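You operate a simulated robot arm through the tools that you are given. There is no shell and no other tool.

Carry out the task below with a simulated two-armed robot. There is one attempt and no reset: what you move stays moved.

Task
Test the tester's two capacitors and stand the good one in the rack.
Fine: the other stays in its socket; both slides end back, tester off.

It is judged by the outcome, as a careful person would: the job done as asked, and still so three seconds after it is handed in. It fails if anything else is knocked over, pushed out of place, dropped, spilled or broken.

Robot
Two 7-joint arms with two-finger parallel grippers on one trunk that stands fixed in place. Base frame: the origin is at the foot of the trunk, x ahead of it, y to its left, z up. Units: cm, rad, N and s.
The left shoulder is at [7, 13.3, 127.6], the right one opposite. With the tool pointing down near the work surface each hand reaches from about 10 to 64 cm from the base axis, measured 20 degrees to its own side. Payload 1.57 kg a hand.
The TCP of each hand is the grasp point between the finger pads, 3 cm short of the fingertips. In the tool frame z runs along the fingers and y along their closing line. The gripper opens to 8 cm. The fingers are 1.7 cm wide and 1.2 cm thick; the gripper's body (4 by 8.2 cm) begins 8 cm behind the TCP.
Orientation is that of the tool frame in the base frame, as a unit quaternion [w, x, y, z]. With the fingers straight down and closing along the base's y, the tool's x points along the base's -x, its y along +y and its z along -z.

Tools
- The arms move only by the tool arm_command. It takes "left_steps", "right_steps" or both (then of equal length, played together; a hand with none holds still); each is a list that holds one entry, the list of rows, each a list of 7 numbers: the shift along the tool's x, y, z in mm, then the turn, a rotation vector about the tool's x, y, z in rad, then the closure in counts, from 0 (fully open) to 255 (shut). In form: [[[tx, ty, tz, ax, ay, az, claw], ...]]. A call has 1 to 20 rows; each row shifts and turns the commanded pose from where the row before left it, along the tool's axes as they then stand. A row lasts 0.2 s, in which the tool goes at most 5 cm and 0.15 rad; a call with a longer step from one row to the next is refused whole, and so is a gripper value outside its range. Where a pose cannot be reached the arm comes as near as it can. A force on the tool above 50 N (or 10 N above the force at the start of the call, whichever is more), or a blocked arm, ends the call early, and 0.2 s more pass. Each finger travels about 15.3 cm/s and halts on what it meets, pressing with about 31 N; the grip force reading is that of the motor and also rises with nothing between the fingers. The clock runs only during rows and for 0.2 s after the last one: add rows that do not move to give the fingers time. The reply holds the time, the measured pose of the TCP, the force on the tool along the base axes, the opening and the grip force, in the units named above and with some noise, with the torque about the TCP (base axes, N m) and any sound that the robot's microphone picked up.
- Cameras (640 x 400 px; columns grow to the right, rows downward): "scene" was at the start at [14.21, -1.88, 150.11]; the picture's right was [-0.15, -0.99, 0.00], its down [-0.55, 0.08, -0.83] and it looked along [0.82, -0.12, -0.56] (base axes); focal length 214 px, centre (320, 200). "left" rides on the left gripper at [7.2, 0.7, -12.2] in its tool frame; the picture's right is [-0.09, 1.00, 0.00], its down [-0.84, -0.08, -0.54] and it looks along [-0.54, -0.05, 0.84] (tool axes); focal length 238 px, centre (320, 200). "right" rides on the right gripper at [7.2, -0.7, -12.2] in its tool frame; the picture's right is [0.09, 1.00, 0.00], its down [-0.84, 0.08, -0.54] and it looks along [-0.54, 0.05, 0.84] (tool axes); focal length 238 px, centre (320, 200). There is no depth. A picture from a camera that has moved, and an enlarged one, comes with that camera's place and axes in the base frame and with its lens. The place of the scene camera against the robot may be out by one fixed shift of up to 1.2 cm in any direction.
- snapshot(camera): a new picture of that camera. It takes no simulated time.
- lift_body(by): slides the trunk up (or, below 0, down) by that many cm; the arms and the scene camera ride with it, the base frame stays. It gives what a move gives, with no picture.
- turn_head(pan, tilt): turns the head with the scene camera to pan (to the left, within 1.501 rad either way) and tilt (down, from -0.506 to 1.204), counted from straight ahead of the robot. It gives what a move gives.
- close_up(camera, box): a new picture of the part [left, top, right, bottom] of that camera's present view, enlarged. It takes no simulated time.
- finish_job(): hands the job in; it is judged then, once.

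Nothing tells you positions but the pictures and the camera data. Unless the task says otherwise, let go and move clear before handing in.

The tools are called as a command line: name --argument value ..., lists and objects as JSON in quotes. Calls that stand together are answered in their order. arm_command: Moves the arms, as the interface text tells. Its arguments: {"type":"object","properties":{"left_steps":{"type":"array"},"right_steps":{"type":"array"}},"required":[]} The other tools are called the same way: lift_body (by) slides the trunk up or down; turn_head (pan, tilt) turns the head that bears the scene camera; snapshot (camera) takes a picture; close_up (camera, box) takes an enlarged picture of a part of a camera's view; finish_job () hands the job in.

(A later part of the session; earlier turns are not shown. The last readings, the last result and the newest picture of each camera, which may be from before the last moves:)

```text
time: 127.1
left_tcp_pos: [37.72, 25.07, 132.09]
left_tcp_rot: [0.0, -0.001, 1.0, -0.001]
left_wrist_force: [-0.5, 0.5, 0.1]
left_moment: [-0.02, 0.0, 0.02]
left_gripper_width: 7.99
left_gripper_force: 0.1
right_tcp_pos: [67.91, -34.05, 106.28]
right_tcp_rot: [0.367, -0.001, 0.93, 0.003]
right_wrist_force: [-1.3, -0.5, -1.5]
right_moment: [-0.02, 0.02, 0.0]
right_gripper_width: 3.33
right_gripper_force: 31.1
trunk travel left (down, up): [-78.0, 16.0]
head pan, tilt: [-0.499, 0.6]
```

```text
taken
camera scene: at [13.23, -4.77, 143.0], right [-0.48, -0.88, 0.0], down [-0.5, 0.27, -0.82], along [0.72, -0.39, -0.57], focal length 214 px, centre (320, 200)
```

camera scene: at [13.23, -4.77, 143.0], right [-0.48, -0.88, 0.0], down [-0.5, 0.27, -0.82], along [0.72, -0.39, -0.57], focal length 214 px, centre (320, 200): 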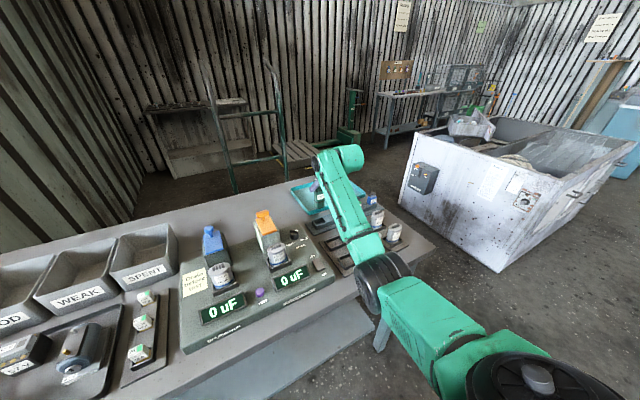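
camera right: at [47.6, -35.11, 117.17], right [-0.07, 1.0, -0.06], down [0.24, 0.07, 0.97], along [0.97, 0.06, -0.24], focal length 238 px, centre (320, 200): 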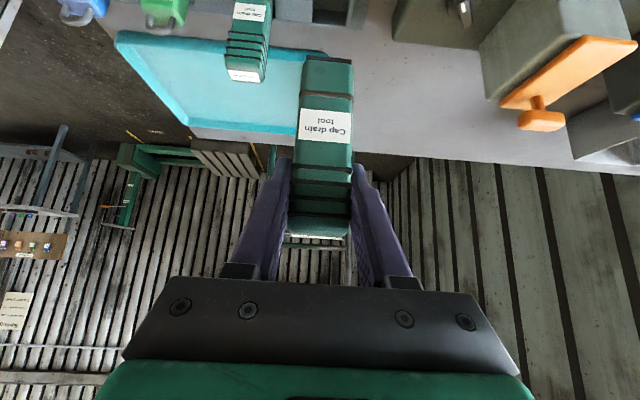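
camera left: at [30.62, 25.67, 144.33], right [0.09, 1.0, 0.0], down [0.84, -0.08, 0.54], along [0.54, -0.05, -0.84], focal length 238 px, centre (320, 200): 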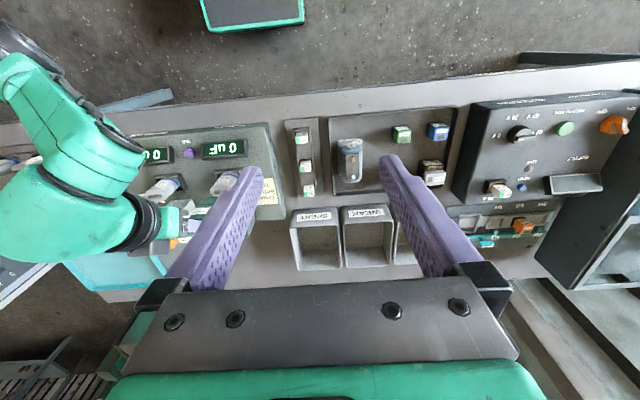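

Slot estimate is y −36.1 to −32.2, centre −34.1, with walls near z=91. The tool is within a millimetre or two. Lowering 4 cm more for a closer look.

arm_command --right_steps '[[[13.7, 0.7, 14.6, 0, 0, 0, 255], [10.3, 0, 11, 0, 0, 0, 255], [0, 0, 0, 0, 0, 0, 255]]]'

close_up --camera "right" --box '[220, 0, 420, 130]'

close_up --camera "scene" --box '[285, 170, 365, 240]'

close_up --camera "left" --box '[60, 160, 200, 280]'

```text
time: 127.9
left_tcp_pos: [37.76, 25.06, 132.11]
left_tcp_rot: [0.0, -0.002, 1.0, 0.0]
left_wrist_force: [0.2, 0.2, 0.0]
left_moment: [0.0, -0.01, 0.0]
left_gripper_width: 8.02
left_gripper_force: 0.0
right_tcp_pos: [67.94, -34.13, 103.0]
right_tcp_rot: [0.367, -0.001, 0.93, 0.004]
right_wrist_force: [0.3, 0.0, -0.6]
right_moment: [-0.01, -0.02, -0.01]
right_gripper_width: 3.32
right_gripper_force: 31.3
trunk travel left (down, up): [-78.0, 16.0]
head pan, tilt: [-0.499, 0.6]
```

```text
3.08 times, centred on (320, 65) of right
camera zoom: at [54.34, -34.85, 106.81], right [-0.07, 1.0, -0.06], down [0.24, 0.07, 0.97], along [0.97, 0.06, -0.24], focal length 733 px, centre (320, 615)
```

zoom: 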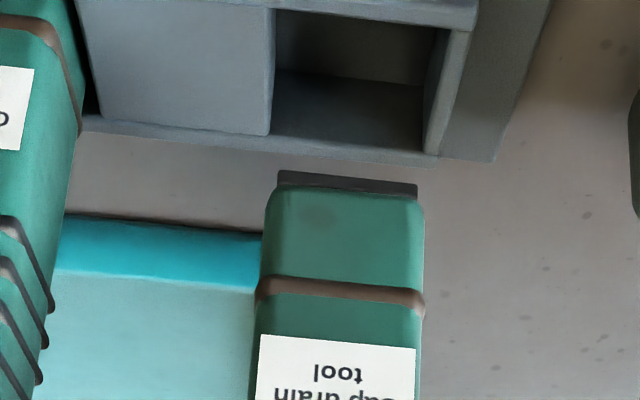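

```text
5.71 times, centred on (325, 205) of scene
camera zoom: at [13.21, -4.77, 143.01], right [-0.48, -0.88, 0.0], down [-0.5, 0.27, -0.82], along [0.72, -0.4, -0.57], focal length 1226 px, centre (291, 171)
```

zoom: 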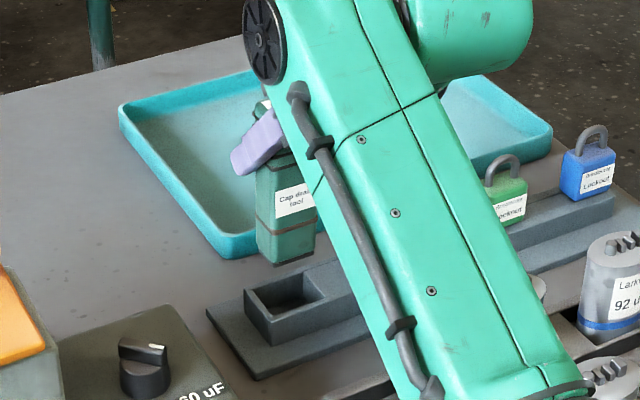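

```text
3.33 times, centred on (130, 220) of left
camera zoom: at [30.61, 25.7, 144.33], right [0.09, 1.0, 0.0], down [0.84, -0.08, 0.54], along [0.54, -0.05, -0.84], focal length 794 px, centre (953, 133)
```

zoom: 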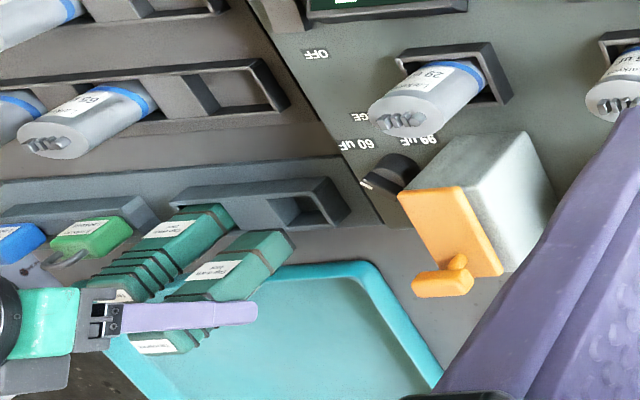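

The slot spans x 66.05–69.05 and y −36.0 to −32.25. The tool sits slightly too far forward, so I'll shift back 4.5 mm and right-align by 1 mm, then lower to just above the walls.

arm_command --right_steps '[[[3.3, 1, -3.1, 0, 0, 0, 255], [6.8, 0, 7.3, 0, 0, 0, 255], [6.8, 0, 7.3, 0, 0, 0, 255], [0, 0, 0, 0, 0, 0, 255]]]'

close_up --camera "right" --box '[220, 0, 420, 130]'

close_up --camera "left" --box '[90, 180, 160, 240]'

close_up --camera "scene" --box '[305, 190, 345, 230]'

```text
time: 128.9
left_tcp_pos: [37.79, 25.1, 132.06]
left_tcp_rot: [0.001, -0.001, 1.0, 0.0]
left_wrist_force: [-0.7, 0.0, 0.4]
left_moment: [-0.04, 0.0, 0.0]
left_gripper_width: 8.01
left_gripper_force: 0.1
right_tcp_pos: [67.53, -33.81, 100.93]
right_tcp_rot: [0.367, -0.001, 0.93, 0.003]
right_wrist_force: [0.7, -0.4, -0.8]
right_moment: [0.03, 0.01, 0.02]
right_gripper_width: 3.34
right_gripper_force: 31.4
trunk travel left (down, up): [-78.0, 16.0]
head pan, tilt: [-0.499, 0.6]
```

```text
3.08 times, centred on (320, 65) of right
camera zoom: at [53.91, -34.6, 104.75], right [-0.07, 1.0, -0.06], down [0.24, 0.07, 0.97], along [0.97, 0.06, -0.24], focal length 733 px, centre (320, 615)
```

zoom: 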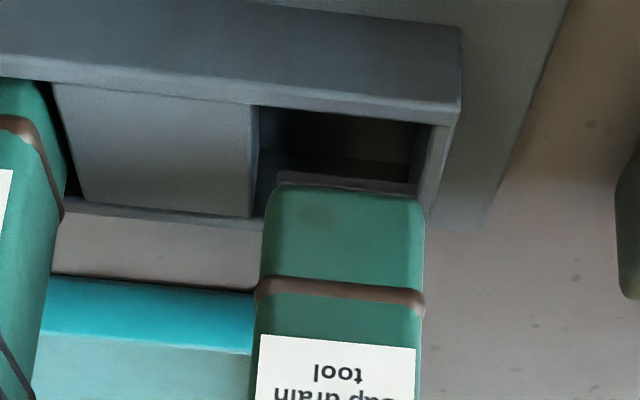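

```text
6.67 times, centred on (125, 210) of left
camera zoom: at [30.61, 25.69, 144.33], right [0.09, 1.0, 0.0], down [0.84, -0.08, 0.54], along [0.54, -0.05, -0.84], focal length 1589 px, centre (1620, 133)
```

zoom: 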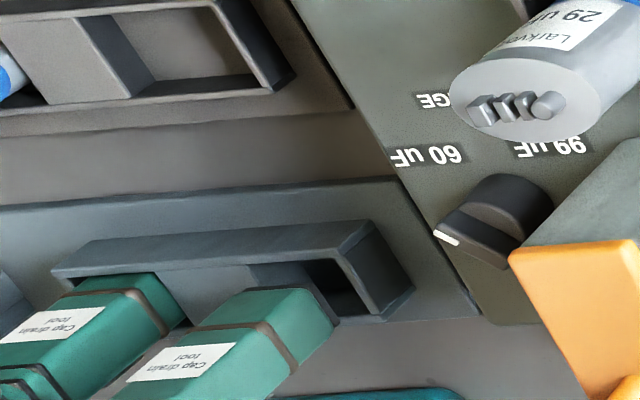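

```text
10.00 times, centred on (325, 210) of scene
camera zoom: at [13.21, -4.78, 143.01], right [-0.48, -0.88, 0.0], down [-0.5, 0.27, -0.82], along [0.72, -0.39, -0.57], focal length 2145 px, centre (270, 100)
```

zoom: 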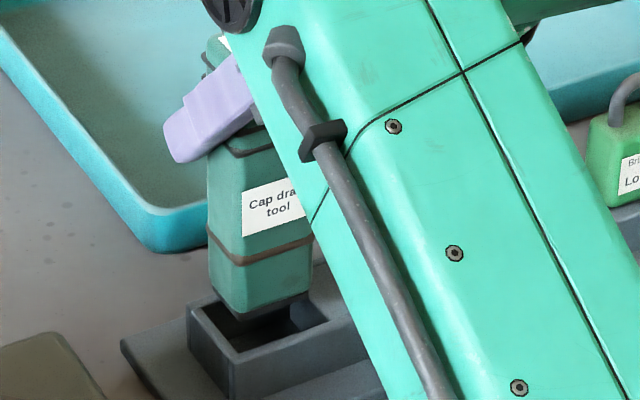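

The tool's right edge is close to the slot wall. I'll nudge 1.5 mm right and 1.5 mm back, then lower into the slot in small steps.

arm_command --right_steps '[[[1.1, -1.5, -1, 0, 0, 0, 255], [1.4, 0, 1.5, 0, 0, 0, 255], [1.4, 0, 1.5, 0, 0, 0, 255], [1.4, 0, 1.5, 0, 0, 0, 255], [1.4, 0, 1.5, 0, 0, 0, 255], [0, 0, 0, 0, 0, 0, 255]]]'

close_up --camera "right" --box '[220, 0, 420, 130]'

close_up --camera "scene" --box '[305, 190, 345, 230]'

```text
time: 130.3
left_tcp_pos: [37.81, 25.07, 132.16]
left_tcp_rot: [0.0, -0.001, 1.0, -0.001]
left_wrist_force: [-0.4, -0.1, -0.6]
left_moment: [0.02, -0.01, 0.02]
left_gripper_width: 8.02
left_gripper_force: 0.0
right_tcp_pos: [67.3, -33.95, 100.08]
right_tcp_rot: [0.367, -0.002, 0.93, 0.003]
right_wrist_force: [0.8, 0.1, -2.0]
right_moment: [0.01, 0.01, 0.0]
right_gripper_width: 3.36
right_gripper_force: 31.0
trunk travel left (down, up): [-78.0, 16.0]
head pan, tilt: [-0.499, 0.6]
```

```text
3.08 times, centred on (320, 65) of right
camera zoom: at [53.77, -34.81, 103.94], right [-0.07, 1.0, -0.06], down [0.24, 0.07, 0.97], along [0.97, 0.06, -0.25], focal length 733 px, centre (320, 615)
```

zoom: 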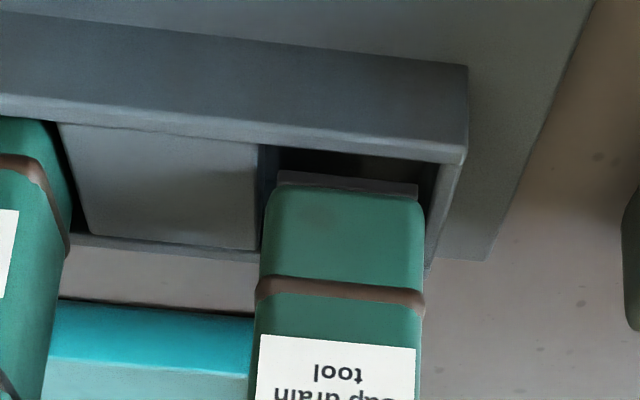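

```text
10.00 times, centred on (325, 210) of scene
camera zoom: at [13.23, -4.78, 143.01], right [-0.48, -0.88, 0.0], down [-0.5, 0.27, -0.82], along [0.72, -0.39, -0.57], focal length 2145 px, centre (270, 100)
```

zoom: 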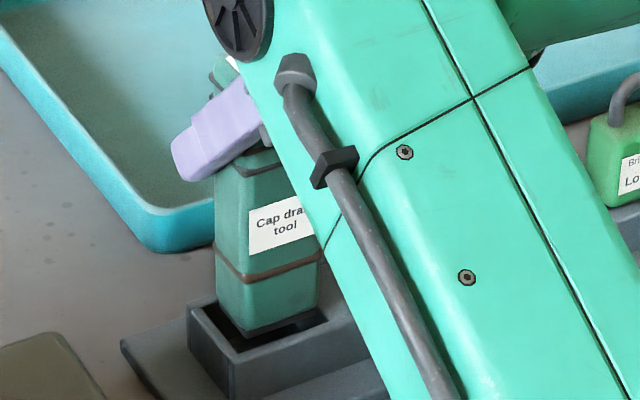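

The foot is entering the slot with small gaps on each side. Continuing down in small steps.

arm_command --right_steps '[[[1.4, 0.7, 1.5, 0, 0, 0, 255], [1.4, 0, 1.5, 0, 0, 0, 255], [1.4, 0, 1.5, 0, 0, 0, 255], [0, 0, 0, 0, 0, 0, 255]]]'

close_up --camera "right" --box '[220, 0, 420, 130]'

```text
time: 131.3
left_tcp_pos: [37.77, 25.03, 132.18]
left_tcp_rot: [0.0, -0.001, 1.0, 0.0]
left_wrist_force: [-0.4, -0.7, -0.1]
left_moment: [0.03, -0.01, -0.02]
left_gripper_width: 8.01
left_gripper_force: 0.1
right_tcp_pos: [67.45, -33.83, 99.36]
right_tcp_rot: [0.367, -0.002, 0.93, 0.004]
right_wrist_force: [0.4, -0.6, -0.8]
right_moment: [0.03, 0.02, -0.08]
right_gripper_width: 3.34
right_gripper_force: 30.9
trunk travel left (down, up): [-78.0, 16.0]
head pan, tilt: [-0.499, 0.6]
```

```text
3.08 times, centred on (320, 65) of right
camera zoom: at [53.82, -34.71, 103.31], right [-0.07, 1.0, -0.06], down [0.24, 0.07, 0.97], along [0.97, 0.06, -0.24], focal length 733 px, centre (320, 615)
```

zoom: 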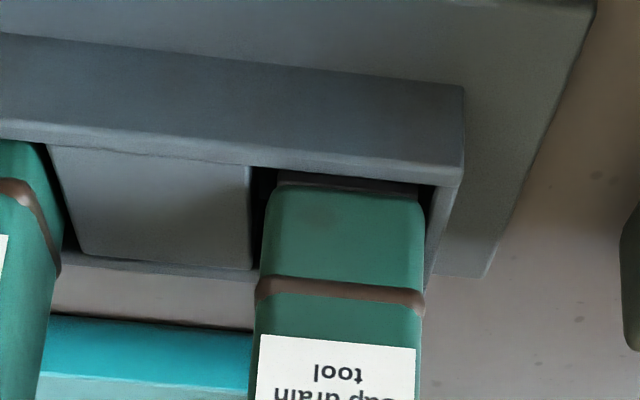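

arm_command --right_steps '[[[1.1, -0.5, 1.7, 0, 0, 0, 255], [1.1, 0, 1.7, 0, 0, 0, 255], [1.4, 0, 1.5, 0, 0, 0, 255], [1.4, 0, 1.5, 0, 0, 0, 255], [0, 0, 0, 0, 0, 0, 255]]]'

close_up --camera "right" --box '[220, 0, 420, 130]'

```text
time: 132.5
left_tcp_pos: [37.88, 25.11, 132.12]
left_tcp_rot: [0.001, -0.001, 1.0, -0.001]
left_wrist_force: [0.3, 0.2, 0.8]
left_moment: [-0.01, 0.01, -0.01]
left_gripper_width: 8.0
left_gripper_force: 0.0
right_tcp_pos: [67.45, -33.98, 98.63]
right_tcp_rot: [0.368, -0.001, 0.93, 0.003]
right_wrist_force: [-0.1, 0.9, -1.0]
right_moment: [0.01, 0.0, 0.0]
right_gripper_width: 3.35
right_gripper_force: 30.5
trunk travel left (down, up): [-78.0, 16.0]
head pan, tilt: [-0.499, 0.6]
```

```text
3.08 times, centred on (320, 65) of right
camera zoom: at [53.85, -34.81, 102.5], right [-0.07, 1.0, -0.06], down [0.24, 0.07, 0.97], along [0.97, 0.06, -0.24], focal length 733 px, centre (320, 615)
```

zoom: 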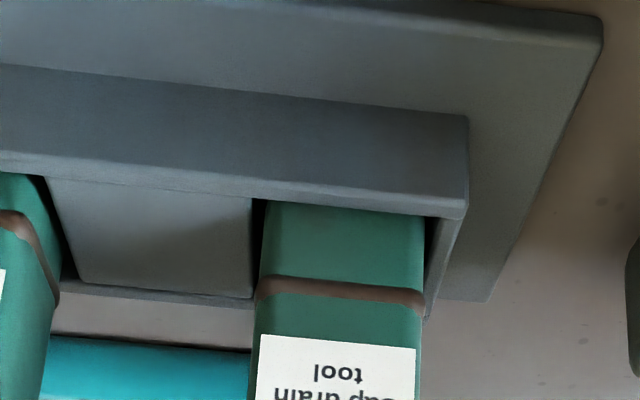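

Well inside the slot with no side force. Continuing to the floor.

arm_command --right_steps '[[[1.4, 0, 1.5, 0, 0, 0, 255], [1.4, 0, 1.5, 0, 0, 0, 255], [1.4, 0, 1.5, 0, 0, 0, 255], [0.68, 0, 0.73, 0, 0, 0, 255], [0, 0, 0, 0, 0, 0, 255]]]'

```text
time: 133.7
left_tcp_pos: [37.84, 25.02, 132.14]
left_tcp_rot: [0.0, -0.001, 1.0, 0.0]
left_wrist_force: [0.2, 0.2, 1.1]
left_moment: [0.0, -0.01, -0.01]
left_gripper_width: 7.99
left_gripper_force: 0.0
right_tcp_pos: [67.44, -34.08, 97.87]
right_tcp_rot: [0.367, -0.001, 0.93, 0.003]
right_wrist_force: [-0.4, -0.4, -0.5]
right_moment: [-0.01, -0.02, 0.03]
right_gripper_width: 3.35
right_gripper_force: 31.6
trunk travel left (down, up): [-78.0, 16.0]
head pan, tilt: [-0.499, 0.6]
```

arm_command --right_steps '[[[0.68, 0, 0.73, 0, 0, 0, 255], [0.68, 0, 0.73, 0, 0, 0, 255], [0, 0, 0, 0, 0, 0, 255]]]'

```text
time: 134.5
left_tcp_pos: [37.67, 25.04, 132.11]
left_tcp_rot: [0.0, -0.001, 1.0, 0.0]
left_wrist_force: [-0.2, 0.1, -0.5]
left_moment: [0.03, 0.01, 0.0]
left_gripper_width: 7.99
left_gripper_force: 0.1
right_tcp_pos: [67.4, -33.97, 97.55]
right_tcp_rot: [0.367, -0.002, 0.93, 0.004]
right_wrist_force: [0.4, -0.1, -0.9]
right_moment: [0.0, 0.0, -0.02]
right_gripper_width: 3.38
right_gripper_force: 30.9
trunk travel left (down, up): [-78.0, 16.0]
head pan, tilt: [-0.499, 0.6]
```

arm_command --right_steps '[[[0.68, 0, 0.73, 0, 0, 0, 255], [0.68, 0, 0.73, 0, 0, 0, 255], [0, 0, 0, 0, 0, 0, 255]]]'

close_up --camera "right" --box '[220, 0, 420, 130]'

```text
time: 135.3
left_tcp_pos: [37.67, 25.1, 132.19]
left_tcp_rot: [0.001, 0.0, 1.0, -0.001]
left_wrist_force: [-0.4, 0.1, -0.2]
left_moment: [-0.02, 0.0, -0.01]
left_gripper_width: 7.99
left_gripper_force: 0.0
right_tcp_pos: [67.39, -33.9, 97.55]
right_tcp_rot: [0.368, -0.002, 0.93, 0.002]
right_wrist_force: [0.7, -0.5, 3.9]
right_moment: [-0.09, -0.01, -0.02]
right_gripper_width: 3.34
right_gripper_force: 30.7
trunk travel left (down, up): [-78.0, 16.0]
head pan, tilt: [-0.499, 0.6]
```

```text
3.08 times, centred on (320, 65) of right
camera zoom: at [53.79, -34.75, 101.5], right [-0.07, 1.0, -0.06], down [0.24, 0.07, 0.97], along [0.97, 0.06, -0.24], focal length 733 px, centre (320, 615)
```

zoom: 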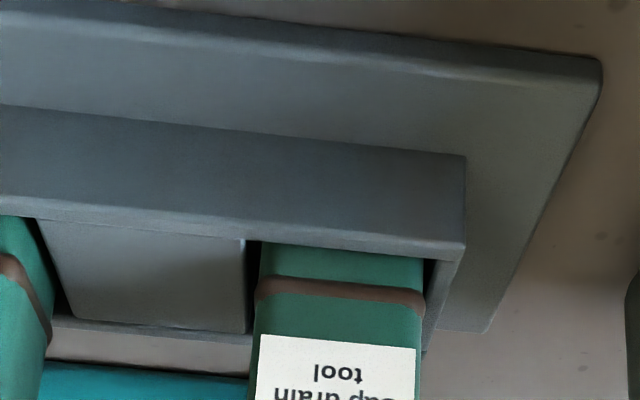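

The tool is seated on the holder floor. Releasing and backing out.

arm_command --right_steps '[[[0, 0, 0, 0, 0, 0, 130], [0, 0, 0, 0, 0, 0, 90], [0, 0, 0, 0, 0, 0, 70], [0, 0, 0, 0, 0, 0, 70], [0, 0, -30, 0, 0, 0, 70], [0, 0, -40, 0, 0, 0, 70], [0, 0, -40, 0, 0, 0, 70], [0, 0, 0, 0, 0, 0, 70]]]'

snapshot --camera "right"

close_up --camera "left" --box '[60, 160, 200, 280]'

```text
time: 137.1
left_tcp_pos: [37.82, 25.02, 132.17]
left_tcp_rot: [0.001, -0.001, 1.0, 0.0]
left_wrist_force: [0.4, -0.2, -0.8]
left_moment: [-0.01, 0.04, 0.0]
left_gripper_width: 8.01
left_gripper_force: 0.0
right_tcp_pos: [59.57, -34.08, 105.32]
right_tcp_rot: [0.367, -0.001, 0.93, 0.004]
right_wrist_force: [-0.2, -0.4, -0.4]
right_moment: [-0.02, -0.01, 0.01]
right_gripper_width: 5.79
right_gripper_force: 0.0
trunk travel left (down, up): [-78.0, 16.0]
head pan, tilt: [-0.499, 0.6]
```

```text
taken
camera right: at [46.12, -34.8, 109.35], right [-0.07, 1.0, -0.06], down [0.24, 0.07, 0.97], along [0.97, 0.06, -0.25], focal length 238 px, centre (320, 200)
```

right: 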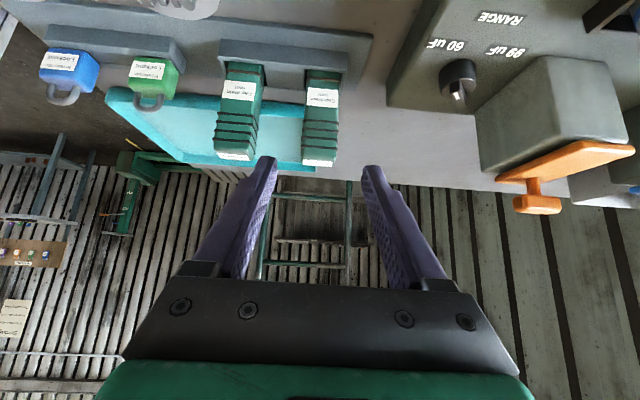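

```text
3.33 times, centred on (130, 220) of left
camera zoom: at [30.65, 25.69, 144.32], right [0.09, 1.0, 0.0], down [0.84, -0.08, 0.54], along [0.54, -0.05, -0.84], focal length 794 px, centre (953, 133)
```

zoom: 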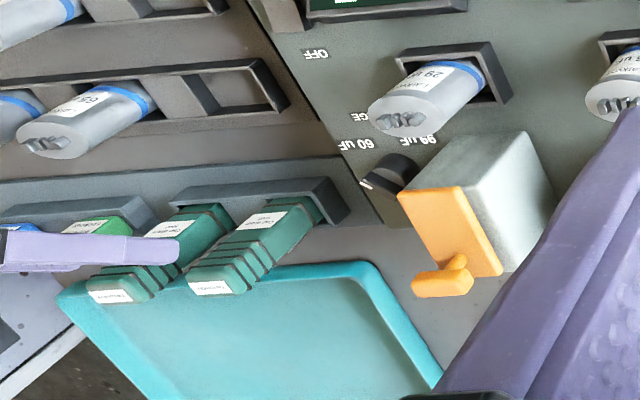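

The drain tool is back in its holder. Next are the slides; I'll look closely at their geometry.

close_up --camera "right" --box '[440, 20, 640, 230]'

turn_head --pan -0.15 --tilt 0.6

close_up --camera "scene" --box '[250, 190, 400, 310]'

close_up --camera "left" --box '[150, 170, 230, 260]'

```text
1.90 times, centred on (540, 125) of right
camera zoom: at [46.12, -34.8, 109.35], right [-0.07, 1.0, -0.06], down [0.24, 0.07, 0.97], along [0.97, 0.06, -0.25], focal length 454 px, centre (-99, 343)
```

zoom: 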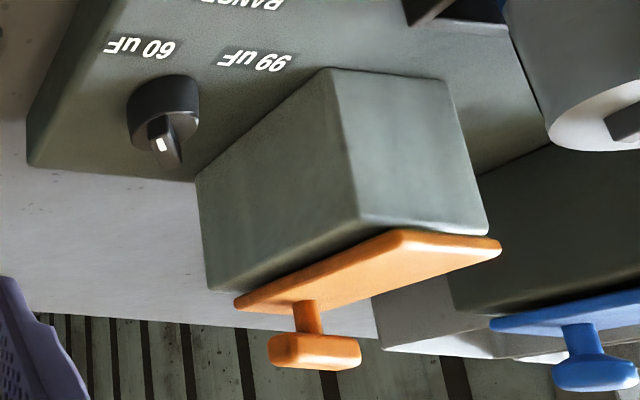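

```text
time: 137.9
left_tcp_pos: [37.73, 25.03, 132.18]
left_tcp_rot: [0.0, -0.002, 1.0, -0.001]
left_wrist_force: [0.5, -0.1, -0.5]
left_moment: [-0.02, 0.0, -0.01]
left_gripper_width: 8.01
left_gripper_force: 0.0
right_tcp_pos: [59.68, -33.98, 105.51]
right_tcp_rot: [0.367, -0.002, 0.93, 0.003]
right_wrist_force: [0.3, 0.7, -0.4]
right_moment: [-0.03, -0.01, 0.01]
right_gripper_width: 5.79
right_gripper_force: 0.0
trunk travel left (down, up): [-78.0, 16.0]
head pan, tilt: [-0.15, 0.6]
```

```text
3.33 times, centred on (325, 250) of scene
camera zoom: at [14.18, -1.87, 143.01], right [-0.15, -0.99, 0.0], down [-0.56, 0.08, -0.83], along [0.82, -0.12, -0.57], focal length 715 px, centre (303, 33)
```

zoom: 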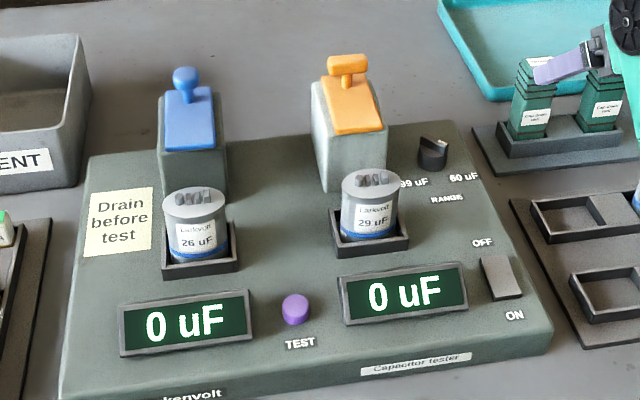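

```text
4.44 times, centred on (190, 215) of left
camera zoom: at [30.6, 25.7, 144.33], right [0.09, 1.0, 0.0], down [0.84, -0.08, 0.54], along [0.54, -0.05, -0.84], focal length 1059 px, centre (898, 133)
```

zoom: 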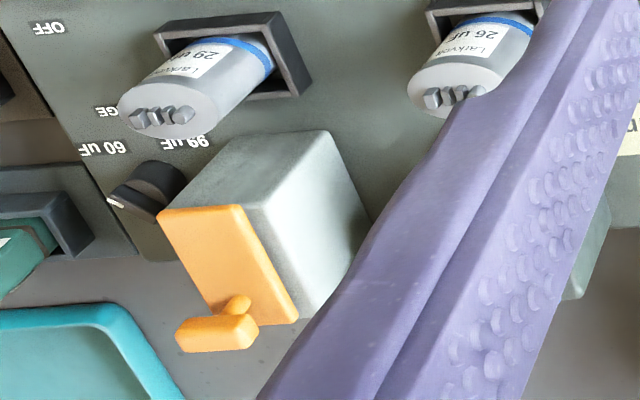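

The orange T-bar is at about (66.6, -13.5, 103.2), with its plate from x≈60 to 67.5 at z≈101. I'll bring the right hand above and behind it for a straight approach.

arm_command --right_steps '[[[-18.9, 0, -16.6, 0, 0, 0, 50], [-18.9, 0, -16.6, 0, 0, 0, 50], [0, 34.2, 0, 0, 0, 0, 50], [0, 34.2, 0, 0, 0, 0, 50], [0, 34.2, 0, 0, 0, 0, 50], [0, 34.2, 0, 0, 0, 0, 50], [0, 34.2, 0, 0, 0, 0, 50], [0, 34.2, 0, 0, 0, 0, 50], [0, 0, 0, 0, 0, 0, 50]]]'

snapshot --camera "right"

snapshot --camera "scene"

```text
time: 139.9
left_tcp_pos: [37.75, 24.95, 132.13]
left_tcp_rot: [0.0, -0.001, 1.0, 0.0]
left_wrist_force: [0.3, 0.0, 0.1]
left_moment: [-0.01, 0.03, 0.0]
left_gripper_width: 8.0
left_gripper_force: 0.0
right_tcp_pos: [60.39, -13.42, 110.81]
right_tcp_rot: [0.367, -0.001, 0.93, 0.004]
right_wrist_force: [0.9, 1.3, 0.2]
right_moment: [0.01, 0.0, -0.01]
right_gripper_width: 6.43
right_gripper_force: 0.0
trunk travel left (down, up): [-78.0, 16.0]
head pan, tilt: [-0.15, 0.6]
```

```text
taken
camera right: at [46.74, -14.29, 114.64], right [-0.07, 1.0, -0.06], down [0.24, 0.07, 0.97], along [0.97, 0.06, -0.24], focal length 238 px, centre (320, 200)
```

right: 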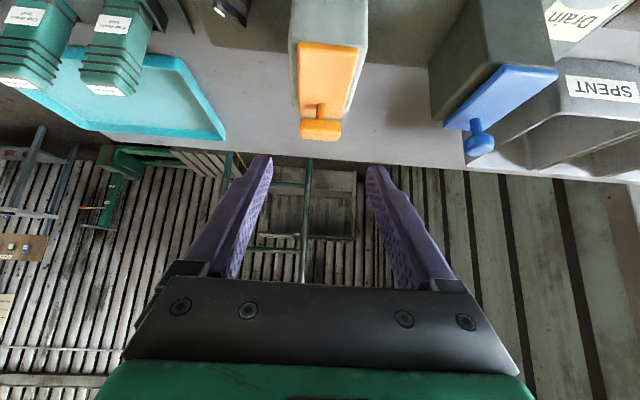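

```text
taken
camera scene: at [14.18, -1.91, 143.01], right [-0.15, -0.99, 0.0], down [-0.56, 0.08, -0.82], along [0.82, -0.12, -0.57], focal length 214 px, centre (320, 200)
```

scene: 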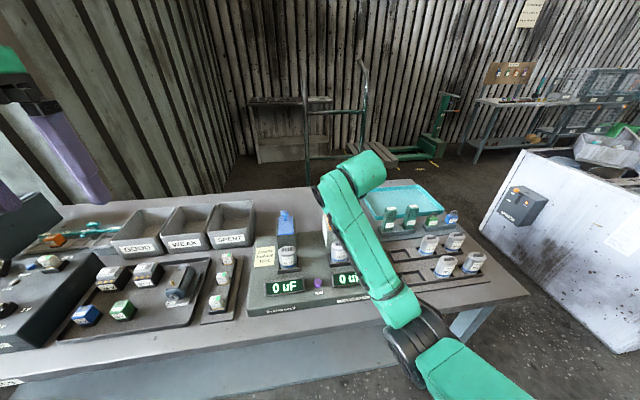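

The T-bar is lined up, about 3.9 cm wide. Advancing most of the way with fingers at 6.4 cm.

arm_command --right_steps '[[[3.5, -1.5, 20, 0, 0, 0, 50], [3.5, 0, 20, 0, 0, 0, 50], [0, 0, 20, 0, 0, 0, 50], [0, 0, 0, 0, 0, 0, 50]]]'

close_up --camera "right" --box '[220, 70, 420, 230]'

close_up --camera "left" --box '[120, 170, 230, 270]'

```text
time: 140.9
left_tcp_pos: [37.71, 25.11, 132.15]
left_tcp_rot: [0.0, -0.001, 1.0, 0.0]
left_wrist_force: [0.5, -0.7, -0.3]
left_moment: [-0.01, 0.0, 0.01]
left_gripper_width: 8.0
left_gripper_force: 0.0
right_tcp_pos: [64.04, -13.58, 105.84]
right_tcp_rot: [0.368, -0.001, 0.93, 0.004]
right_wrist_force: [-0.2, 0.4, -0.1]
right_moment: [0.03, 0.03, 0.04]
right_gripper_width: 6.43
right_gripper_force: 0.0
trunk travel left (down, up): [-78.0, 16.0]
head pan, tilt: [-0.15, 0.6]
```

```text
2.50 times, centred on (320, 150) of right
camera zoom: at [50.31, -14.33, 109.71], right [-0.07, 1.0, -0.06], down [0.24, 0.07, 0.97], along [0.97, 0.06, -0.24], focal length 596 px, centre (320, 325)
```

zoom: 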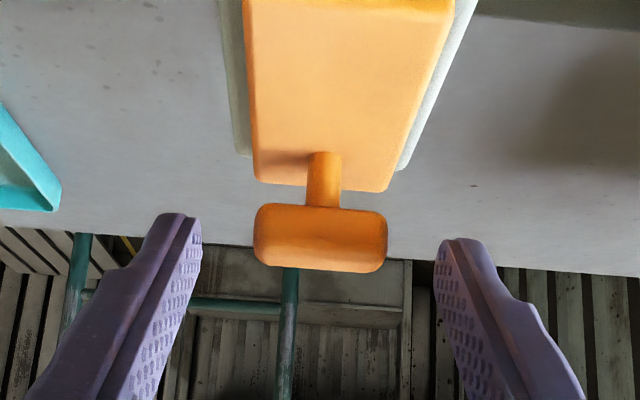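

```text
4.00 times, centred on (175, 220) of left
camera zoom: at [30.59, 25.72, 144.33], right [0.09, 1.0, 0.0], down [0.84, -0.08, 0.54], along [0.54, -0.05, -0.84], focal length 953 px, centre (900, 120)
```

zoom: 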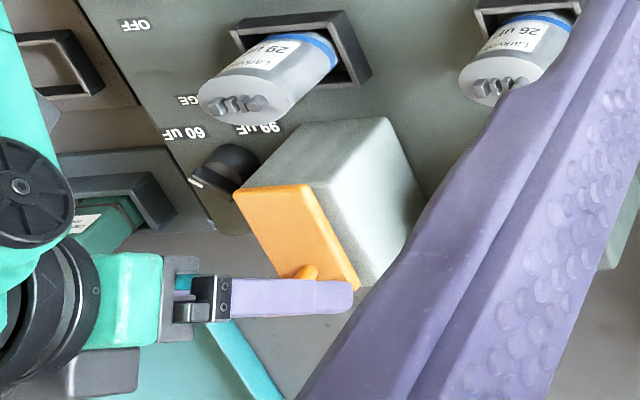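

The T-bar is centred between the fingers. Advancing 2 cm and gripping it.

arm_command --right_steps '[[[0, 0, 10, 0, 0, 0, 50], [0, 0, 10, 0, 0, 0, 50], [0, 0, 0, 0, 0, 0, 50], [0, 0, 0, 0, 0, 0, 160], [0, 0, 0, 0, 0, 0, 255], [0, 0, 0, 0, 0, 0, 255]]]'

close_up --camera "right" --box '[220, 70, 420, 230]'

close_up --camera "left" --box '[120, 170, 230, 270]'

```text
time: 142.3
left_tcp_pos: [37.82, 25.14, 132.11]
left_tcp_rot: [0.0, -0.001, 1.0, -0.001]
left_wrist_force: [0.1, -1.0, -0.7]
left_moment: [-0.01, -0.01, -0.04]
left_gripper_width: 8.0
left_gripper_force: 0.0
right_tcp_pos: [65.25, -13.6, 104.24]
right_tcp_rot: [0.368, -0.002, 0.93, 0.003]
right_wrist_force: [0.1, 3.0, -1.8]
right_moment: [-0.03, -0.26, -0.11]
right_gripper_width: 3.78
right_gripper_force: 44.2
trunk travel left (down, up): [-78.0, 16.0]
head pan, tilt: [-0.15, 0.6]
```

```text
2.50 times, centred on (320, 150) of right
camera zoom: at [51.58, -14.31, 108.18], right [-0.07, 1.0, -0.06], down [0.24, 0.07, 0.97], along [0.97, 0.06, -0.24], focal length 596 px, centre (320, 325)
```

zoom: 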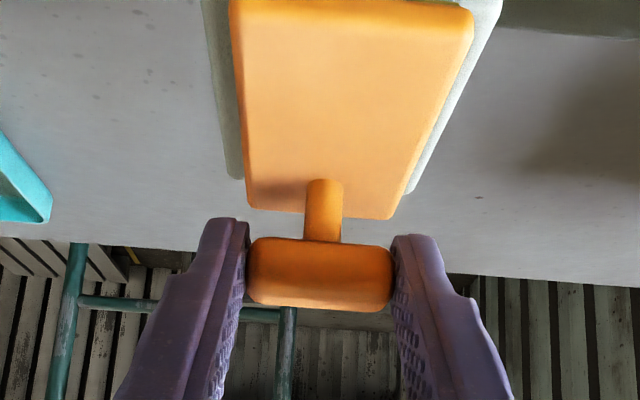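

```text
4.00 times, centred on (175, 220) of left
camera zoom: at [30.62, 25.79, 144.3], right [0.09, 1.0, 0.0], down [0.84, -0.08, 0.54], along [0.54, -0.05, -0.84], focal length 953 px, centre (900, 120)
```

zoom: 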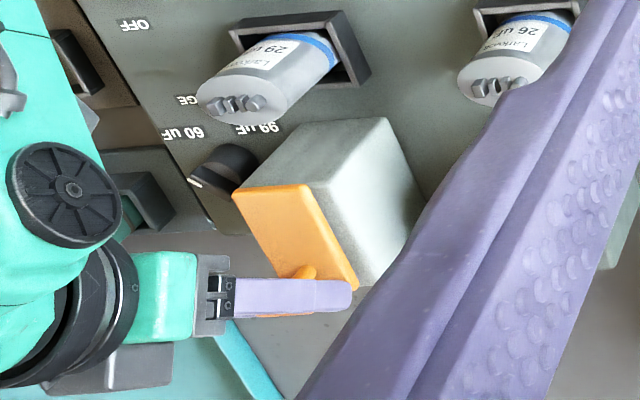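

The T-bar is held. Now I'll pull it gently toward the robot and watch whether the slide moves.

arm_command --right_steps '[[[3.65, 0, -3.42, 0, 0, 0, 255], [3.65, 0, -3.42, 0, 0, 0, 255], [0, 0, 0, 0, 0, 0, 255]]]'

close_up --camera "left" --box '[120, 170, 230, 270]'

close_up --camera "right" --box '[220, 70, 420, 230]'

```text
time: 143.2
left_tcp_pos: [37.74, 25.21, 132.08]
left_tcp_rot: [0.0, -0.001, 1.0, -0.001]
left_wrist_force: [-0.4, -0.1, 0.7]
left_moment: [-0.01, -0.01, 0.01]
left_gripper_width: 8.0
left_gripper_force: 0.1
right_tcp_pos: [64.2, -13.45, 104.27]
right_tcp_rot: [0.367, -0.001, 0.93, 0.003]
right_wrist_force: [-1.1, 3.8, -2.5]
right_moment: [0.04, -0.52, -0.15]
right_gripper_width: 3.76
right_gripper_force: 43.5
trunk travel left (down, up): [-78.0, 16.0]
head pan, tilt: [-0.15, 0.6]
```

```text
4.00 times, centred on (175, 220) of left
camera zoom: at [30.64, 25.82, 144.29], right [0.09, 1.0, 0.0], down [0.84, -0.08, 0.54], along [0.54, -0.05, -0.84], focal length 953 px, centre (900, 120)
```

zoom: 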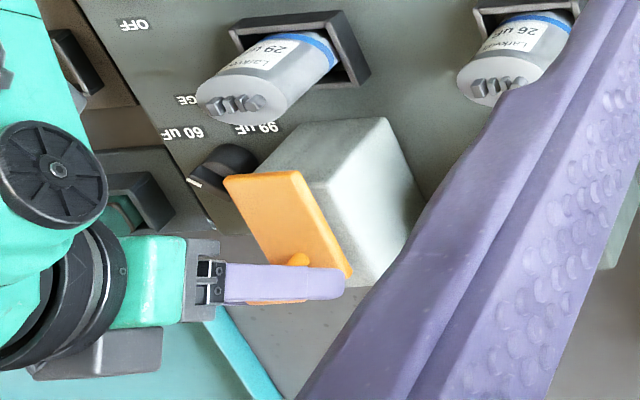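

```text
2.50 times, centred on (320, 150) of right
camera zoom: at [50.62, -14.3, 108.18], right [-0.07, 1.0, -0.06], down [0.24, 0.07, 0.97], along [0.97, 0.06, -0.24], focal length 596 px, centre (320, 325)
```

zoom: 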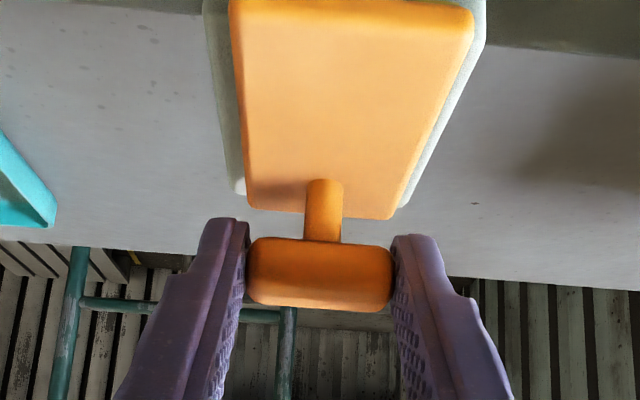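

The slide moves freely toward the cap. Continuing to pull in steps until it reaches its stop.

arm_command --right_steps '[[[3.65, 0, -3.42, 0, 0, 0, 255], [3.65, 0, -3.42, 0, 0, 0, 255], [3.65, 0, -3.42, 0, 0, 0, 255], [3.65, 0, -3.42, 0, 0, 0, 255], [0, 0, 0, 0, 0, 0, 255]]]'

close_up --camera "left" --box '[120, 130, 230, 230]'

```text
time: 144.3
left_tcp_pos: [37.88, 25.21, 132.09]
left_tcp_rot: [0.0, -0.001, 1.0, -0.001]
left_wrist_force: [-0.4, 0.4, 0.9]
left_moment: [0.03, 0.0, 0.01]
left_gripper_width: 8.0
left_gripper_force: 0.1
right_tcp_pos: [62.26, -13.54, 104.37]
right_tcp_rot: [0.366, -0.003, 0.931, 0.003]
right_wrist_force: [-0.7, 5.2, -7.9]
right_moment: [-0.25, -0.68, -0.01]
right_gripper_width: 3.78
right_gripper_force: 43.9
trunk travel left (down, up): [-78.0, 16.0]
head pan, tilt: [-0.15, 0.6]
```

```text
4.00 times, centred on (175, 180) of left
camera zoom: at [30.75, 25.88, 144.25], right [0.09, 1.0, 0.0], down [0.84, -0.08, 0.54], along [0.54, -0.05, -0.84], focal length 953 px, centre (900, 280)
```

zoom: 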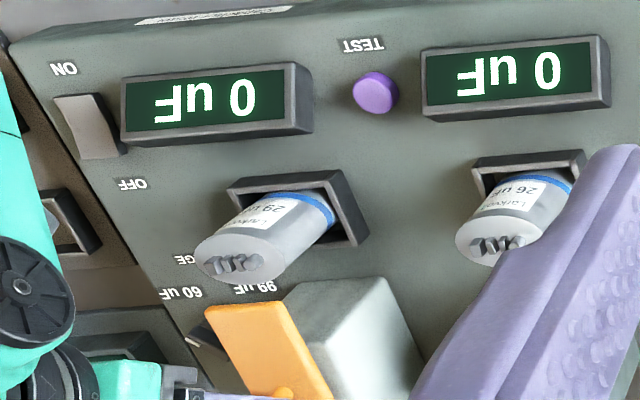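

It's 3 cm forward with a slight vertical load, so I'll lower the hand a millimetre and continue.

arm_command --right_steps '[[[0.7, 0.5, 0.7, 0, 0, 0, 255], [3.8, 0, -3.2, 0, 0, 0, 255], [3.8, 0, -3.2, 0, 0, 0, 255], [3.8, 0, -3.2, 0, 0, 0, 255], [0, 0, 0, 0, 0, 0, 255]]]'

close_up --camera "left" --box '[120, 130, 230, 230]'

close_up --camera "right" --box '[220, 0, 420, 230]'

```text
time: 145.6
left_tcp_pos: [37.71, 25.31, 132.09]
left_tcp_rot: [0.001, -0.001, 1.0, -0.001]
left_wrist_force: [1.0, -0.3, 0.3]
left_moment: [0.01, 0.01, -0.01]
left_gripper_width: 8.01
left_gripper_force: 0.0
right_tcp_pos: [60.75, -13.58, 104.2]
right_tcp_rot: [0.369, -0.002, 0.93, 0.003]
right_wrist_force: [0.1, 5.1, 3.4]
right_moment: [0.25, 0.26, -0.29]
right_gripper_width: 3.81
right_gripper_force: 44.3
trunk travel left (down, up): [-78.0, 16.0]
head pan, tilt: [-0.15, 0.6]
```

```text
4.00 times, centred on (175, 180) of left
camera zoom: at [30.53, 25.92, 144.31], right [0.09, 1.0, 0.0], down [0.84, -0.08, 0.54], along [0.54, -0.05, -0.84], focal length 953 px, centre (900, 280)
```

zoom: 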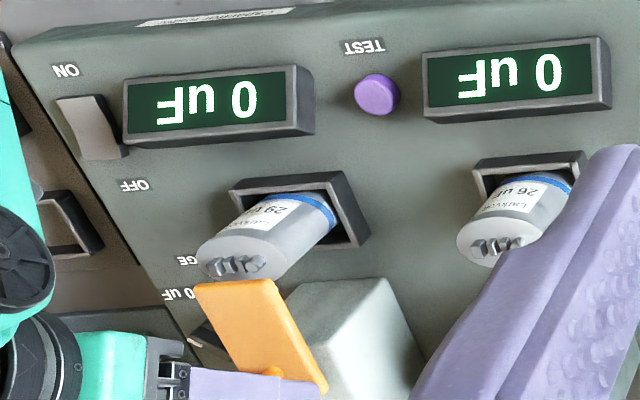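

```text
1.74 times, centred on (320, 115) of right
camera zoom: at [47.04, -14.3, 108.15], right [-0.07, 1.0, -0.06], down [0.24, 0.07, 0.97], along [0.97, 0.06, -0.24], focal length 414 px, centre (320, 348)
```

zoom: 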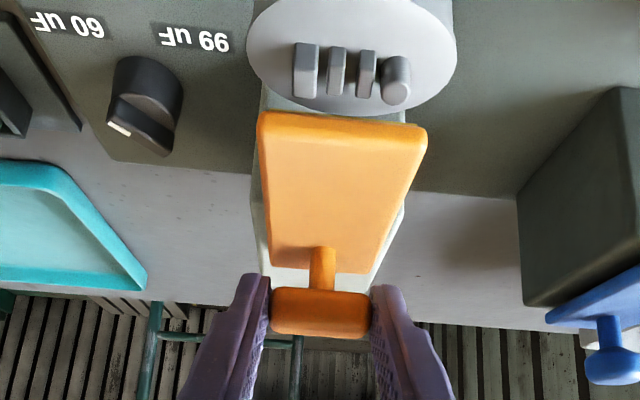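

Smooth so far, and the plate's front is reaching over the cap. Continuing toward the stop.

arm_command --right_steps '[[[3.65, 0, -3.42, 0, 0, 0, 255], [3.65, 0, -3.42, 0, 0, 0, 255], [0, 0, 0, 0, 0, 0, 255]]]'

close_up --camera "right" --box '[220, 0, 420, 230]'

close_up --camera "left" --box '[120, 130, 230, 230]'

```text
time: 146.3
left_tcp_pos: [37.73, 25.22, 132.11]
left_tcp_rot: [0.0, 0.0, 1.0, -0.002]
left_wrist_force: [0.3, -1.3, 0.9]
left_moment: [-0.01, 0.0, -0.01]
left_gripper_width: 7.99
left_gripper_force: 0.1
right_tcp_pos: [59.63, -13.47, 104.2]
right_tcp_rot: [0.368, -0.001, 0.93, 0.002]
right_wrist_force: [-1.4, 4.7, 1.9]
right_moment: [-0.06, -0.48, -0.38]
right_gripper_width: 3.77
right_gripper_force: 43.2
trunk travel left (down, up): [-78.0, 16.0]
head pan, tilt: [-0.15, 0.6]
```

```text
1.74 times, centred on (320, 115) of right
camera zoom: at [46.06, -14.3, 108.15], right [-0.07, 1.0, -0.06], down [0.24, 0.08, 0.97], along [0.97, 0.06, -0.24], focal length 414 px, centre (320, 348)
```

zoom: 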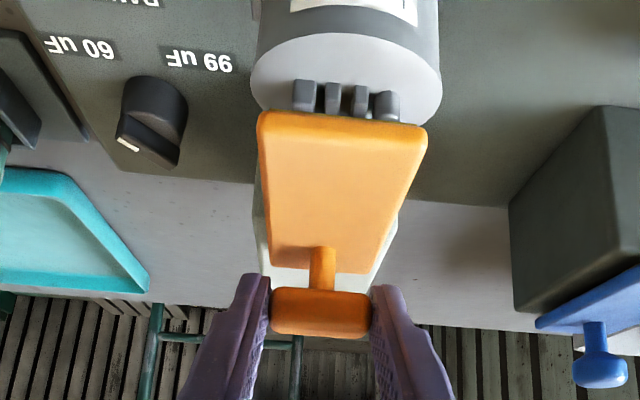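

```text
4.00 times, centred on (175, 180) of left
camera zoom: at [30.48, 25.88, 144.32], right [0.09, 1.0, 0.0], down [0.84, -0.08, 0.54], along [0.54, -0.05, -0.84], focal length 953 px, centre (900, 280)
```

zoom: 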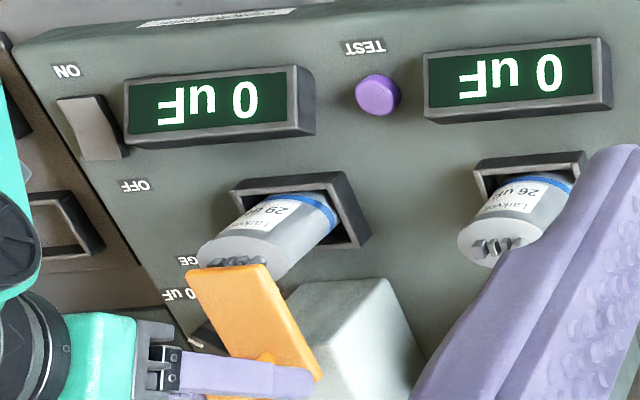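

arm_command --right_steps '[[[3.65, 0, -3.42, 0, 0, 0, 255], [3.65, 0, -3.42, 0, 0, 0, 255], [0, 0, 0, 0, 0, 0, 255]]]'

close_up --camera "right" --box '[220, 0, 420, 230]'

close_up --camera "left" --box '[120, 130, 230, 230]'

```text
time: 147.2
left_tcp_pos: [38.26, 25.14, 132.04]
left_tcp_rot: [-0.002, -0.001, 1.0, -0.001]
left_wrist_force: [0.0, -0.1, -0.6]
left_moment: [0.02, -0.03, -0.01]
left_gripper_width: 7.98
left_gripper_force: 0.1
right_tcp_pos: [59.22, -13.56, 104.13]
right_tcp_rot: [0.369, -0.002, 0.929, 0.003]
right_wrist_force: [29.8, 1.7, 16.8]
right_moment: [-0.37, -0.45, -0.35]
right_gripper_width: 3.78
right_gripper_force: 44.1
trunk travel left (down, up): [-78.0, 16.0]
head pan, tilt: [-0.15, 0.6]
```

```text
1.74 times, centred on (320, 115) of right
camera zoom: at [45.62, -14.31, 107.94], right [-0.07, 1.0, -0.06], down [0.24, 0.07, 0.97], along [0.97, 0.06, -0.24], focal length 414 px, centre (320, 348)
```

zoom: 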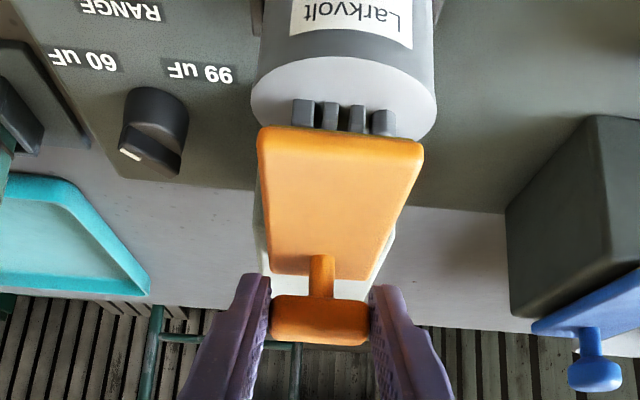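

```text
4.00 times, centred on (175, 180) of left
camera zoom: at [31.24, 25.83, 144.16], right [0.09, 1.0, 0.0], down [0.84, -0.08, 0.54], along [0.54, -0.05, -0.84], focal length 953 px, centre (900, 280)
```

zoom: 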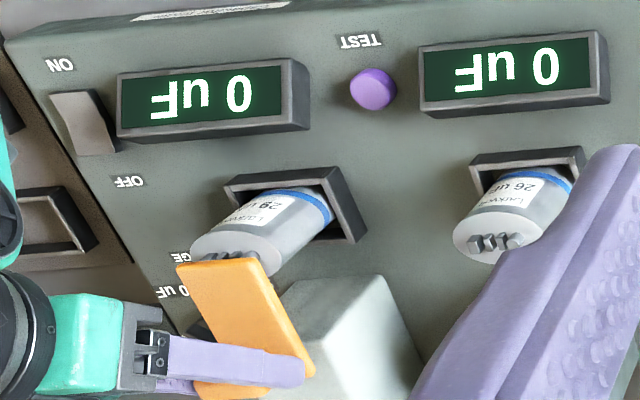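

A firm stop: the slide is fully forward with its front over the lugs. I'll relax the pull, release the T-bar, and see whether it stays.

arm_command --right_steps '[[[-3.3, 0, 3.1, 0, 0, 0, 255], [0, 0, 0, 0, 0, 0, 255]]]'

```text
time: 147.8
left_tcp_pos: [37.96, 25.15, 132.09]
left_tcp_rot: [0.001, 0.0, 1.0, 0.0]
left_wrist_force: [-0.3, -0.4, -0.6]
left_moment: [-0.04, 0.01, 0.0]
left_gripper_width: 8.02
left_gripper_force: 0.0
right_tcp_pos: [59.16, -13.59, 104.18]
right_tcp_rot: [0.368, -0.003, 0.93, 0.004]
right_wrist_force: [12.1, 1.2, 9.2]
right_moment: [-0.32, -1.47, -0.29]
right_gripper_width: 3.79
right_gripper_force: 44.1
trunk travel left (down, up): [-78.0, 16.0]
head pan, tilt: [-0.15, 0.6]
```

arm_command --right_steps '[[[0, 0, 0, 0, 0, 0, 150], [0, 0, 0, 0, 0, 0, 90], [0, 0, 0, 0, 0, 0, 50], [0, 0, -20, 0, 0, 0, 50], [0, 0, -30, 0, 0, 0, 50], [0, 0, -30, 0, 0, 0, 50], [0, 0, 0, 0, 0, 0, 50]]]'

snapshot --camera "right"

close_up --camera "left" --box '[120, 130, 230, 230]'

snapshot --camera "scene"

```text
time: 149.3
left_tcp_pos: [37.86, 25.02, 132.03]
left_tcp_rot: [-0.001, -0.001, 1.0, 0.0]
left_wrist_force: [0.4, 0.3, 0.9]
left_moment: [0.01, 0.03, 0.02]
left_gripper_width: 8.0
left_gripper_force: 0.0
right_tcp_pos: [53.65, -13.62, 110.01]
right_tcp_rot: [0.367, -0.002, 0.93, 0.003]
right_wrist_force: [0.2, -1.2, 0.5]
right_moment: [0.0, -0.04, 0.01]
right_gripper_width: 6.42
right_gripper_force: 0.0
trunk travel left (down, up): [-78.0, 16.0]
head pan, tilt: [-0.15, 0.6]
```

```text
taken
camera right: at [40.23, -14.49, 113.98], right [-0.07, 1.0, -0.06], down [0.24, 0.07, 0.97], along [0.97, 0.06, -0.25], focal length 238 px, centre (320, 200)
```

right: 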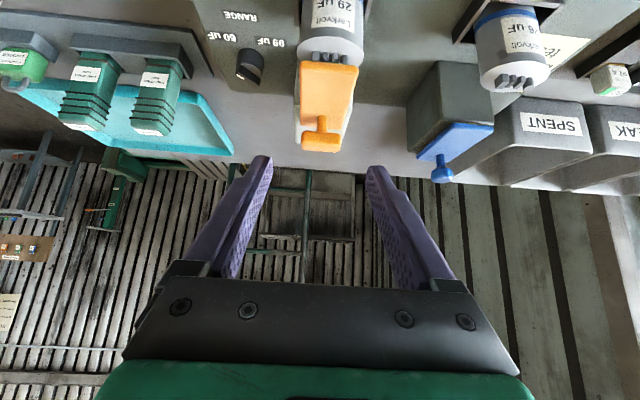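

```text
4.00 times, centred on (175, 180) of left
camera zoom: at [30.63, 25.69, 144.32], right [0.09, 1.0, 0.0], down [0.84, -0.08, 0.54], along [0.54, -0.05, -0.84], focal length 953 px, centre (900, 280)
```

zoom: 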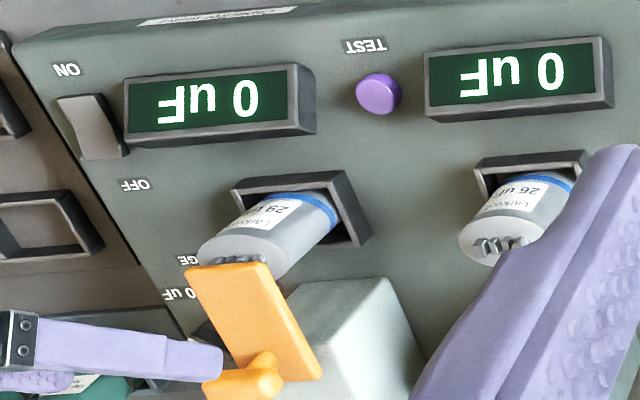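

```text
taken
camera scene: at [14.21, -1.87, 143.01], right [-0.15, -0.99, 0.0], down [-0.56, 0.08, -0.82], along [0.82, -0.12, -0.57], focal length 214 px, centre (320, 200)
```

scene: 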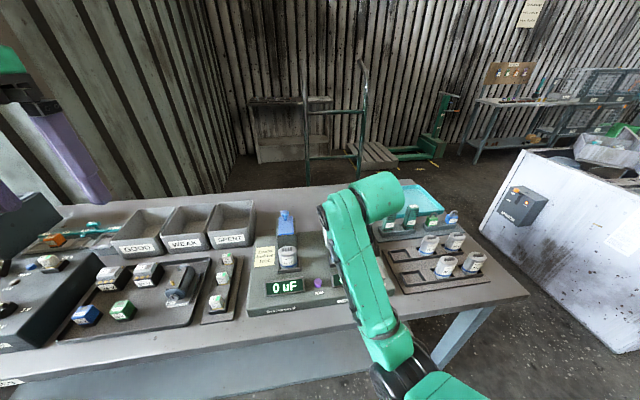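

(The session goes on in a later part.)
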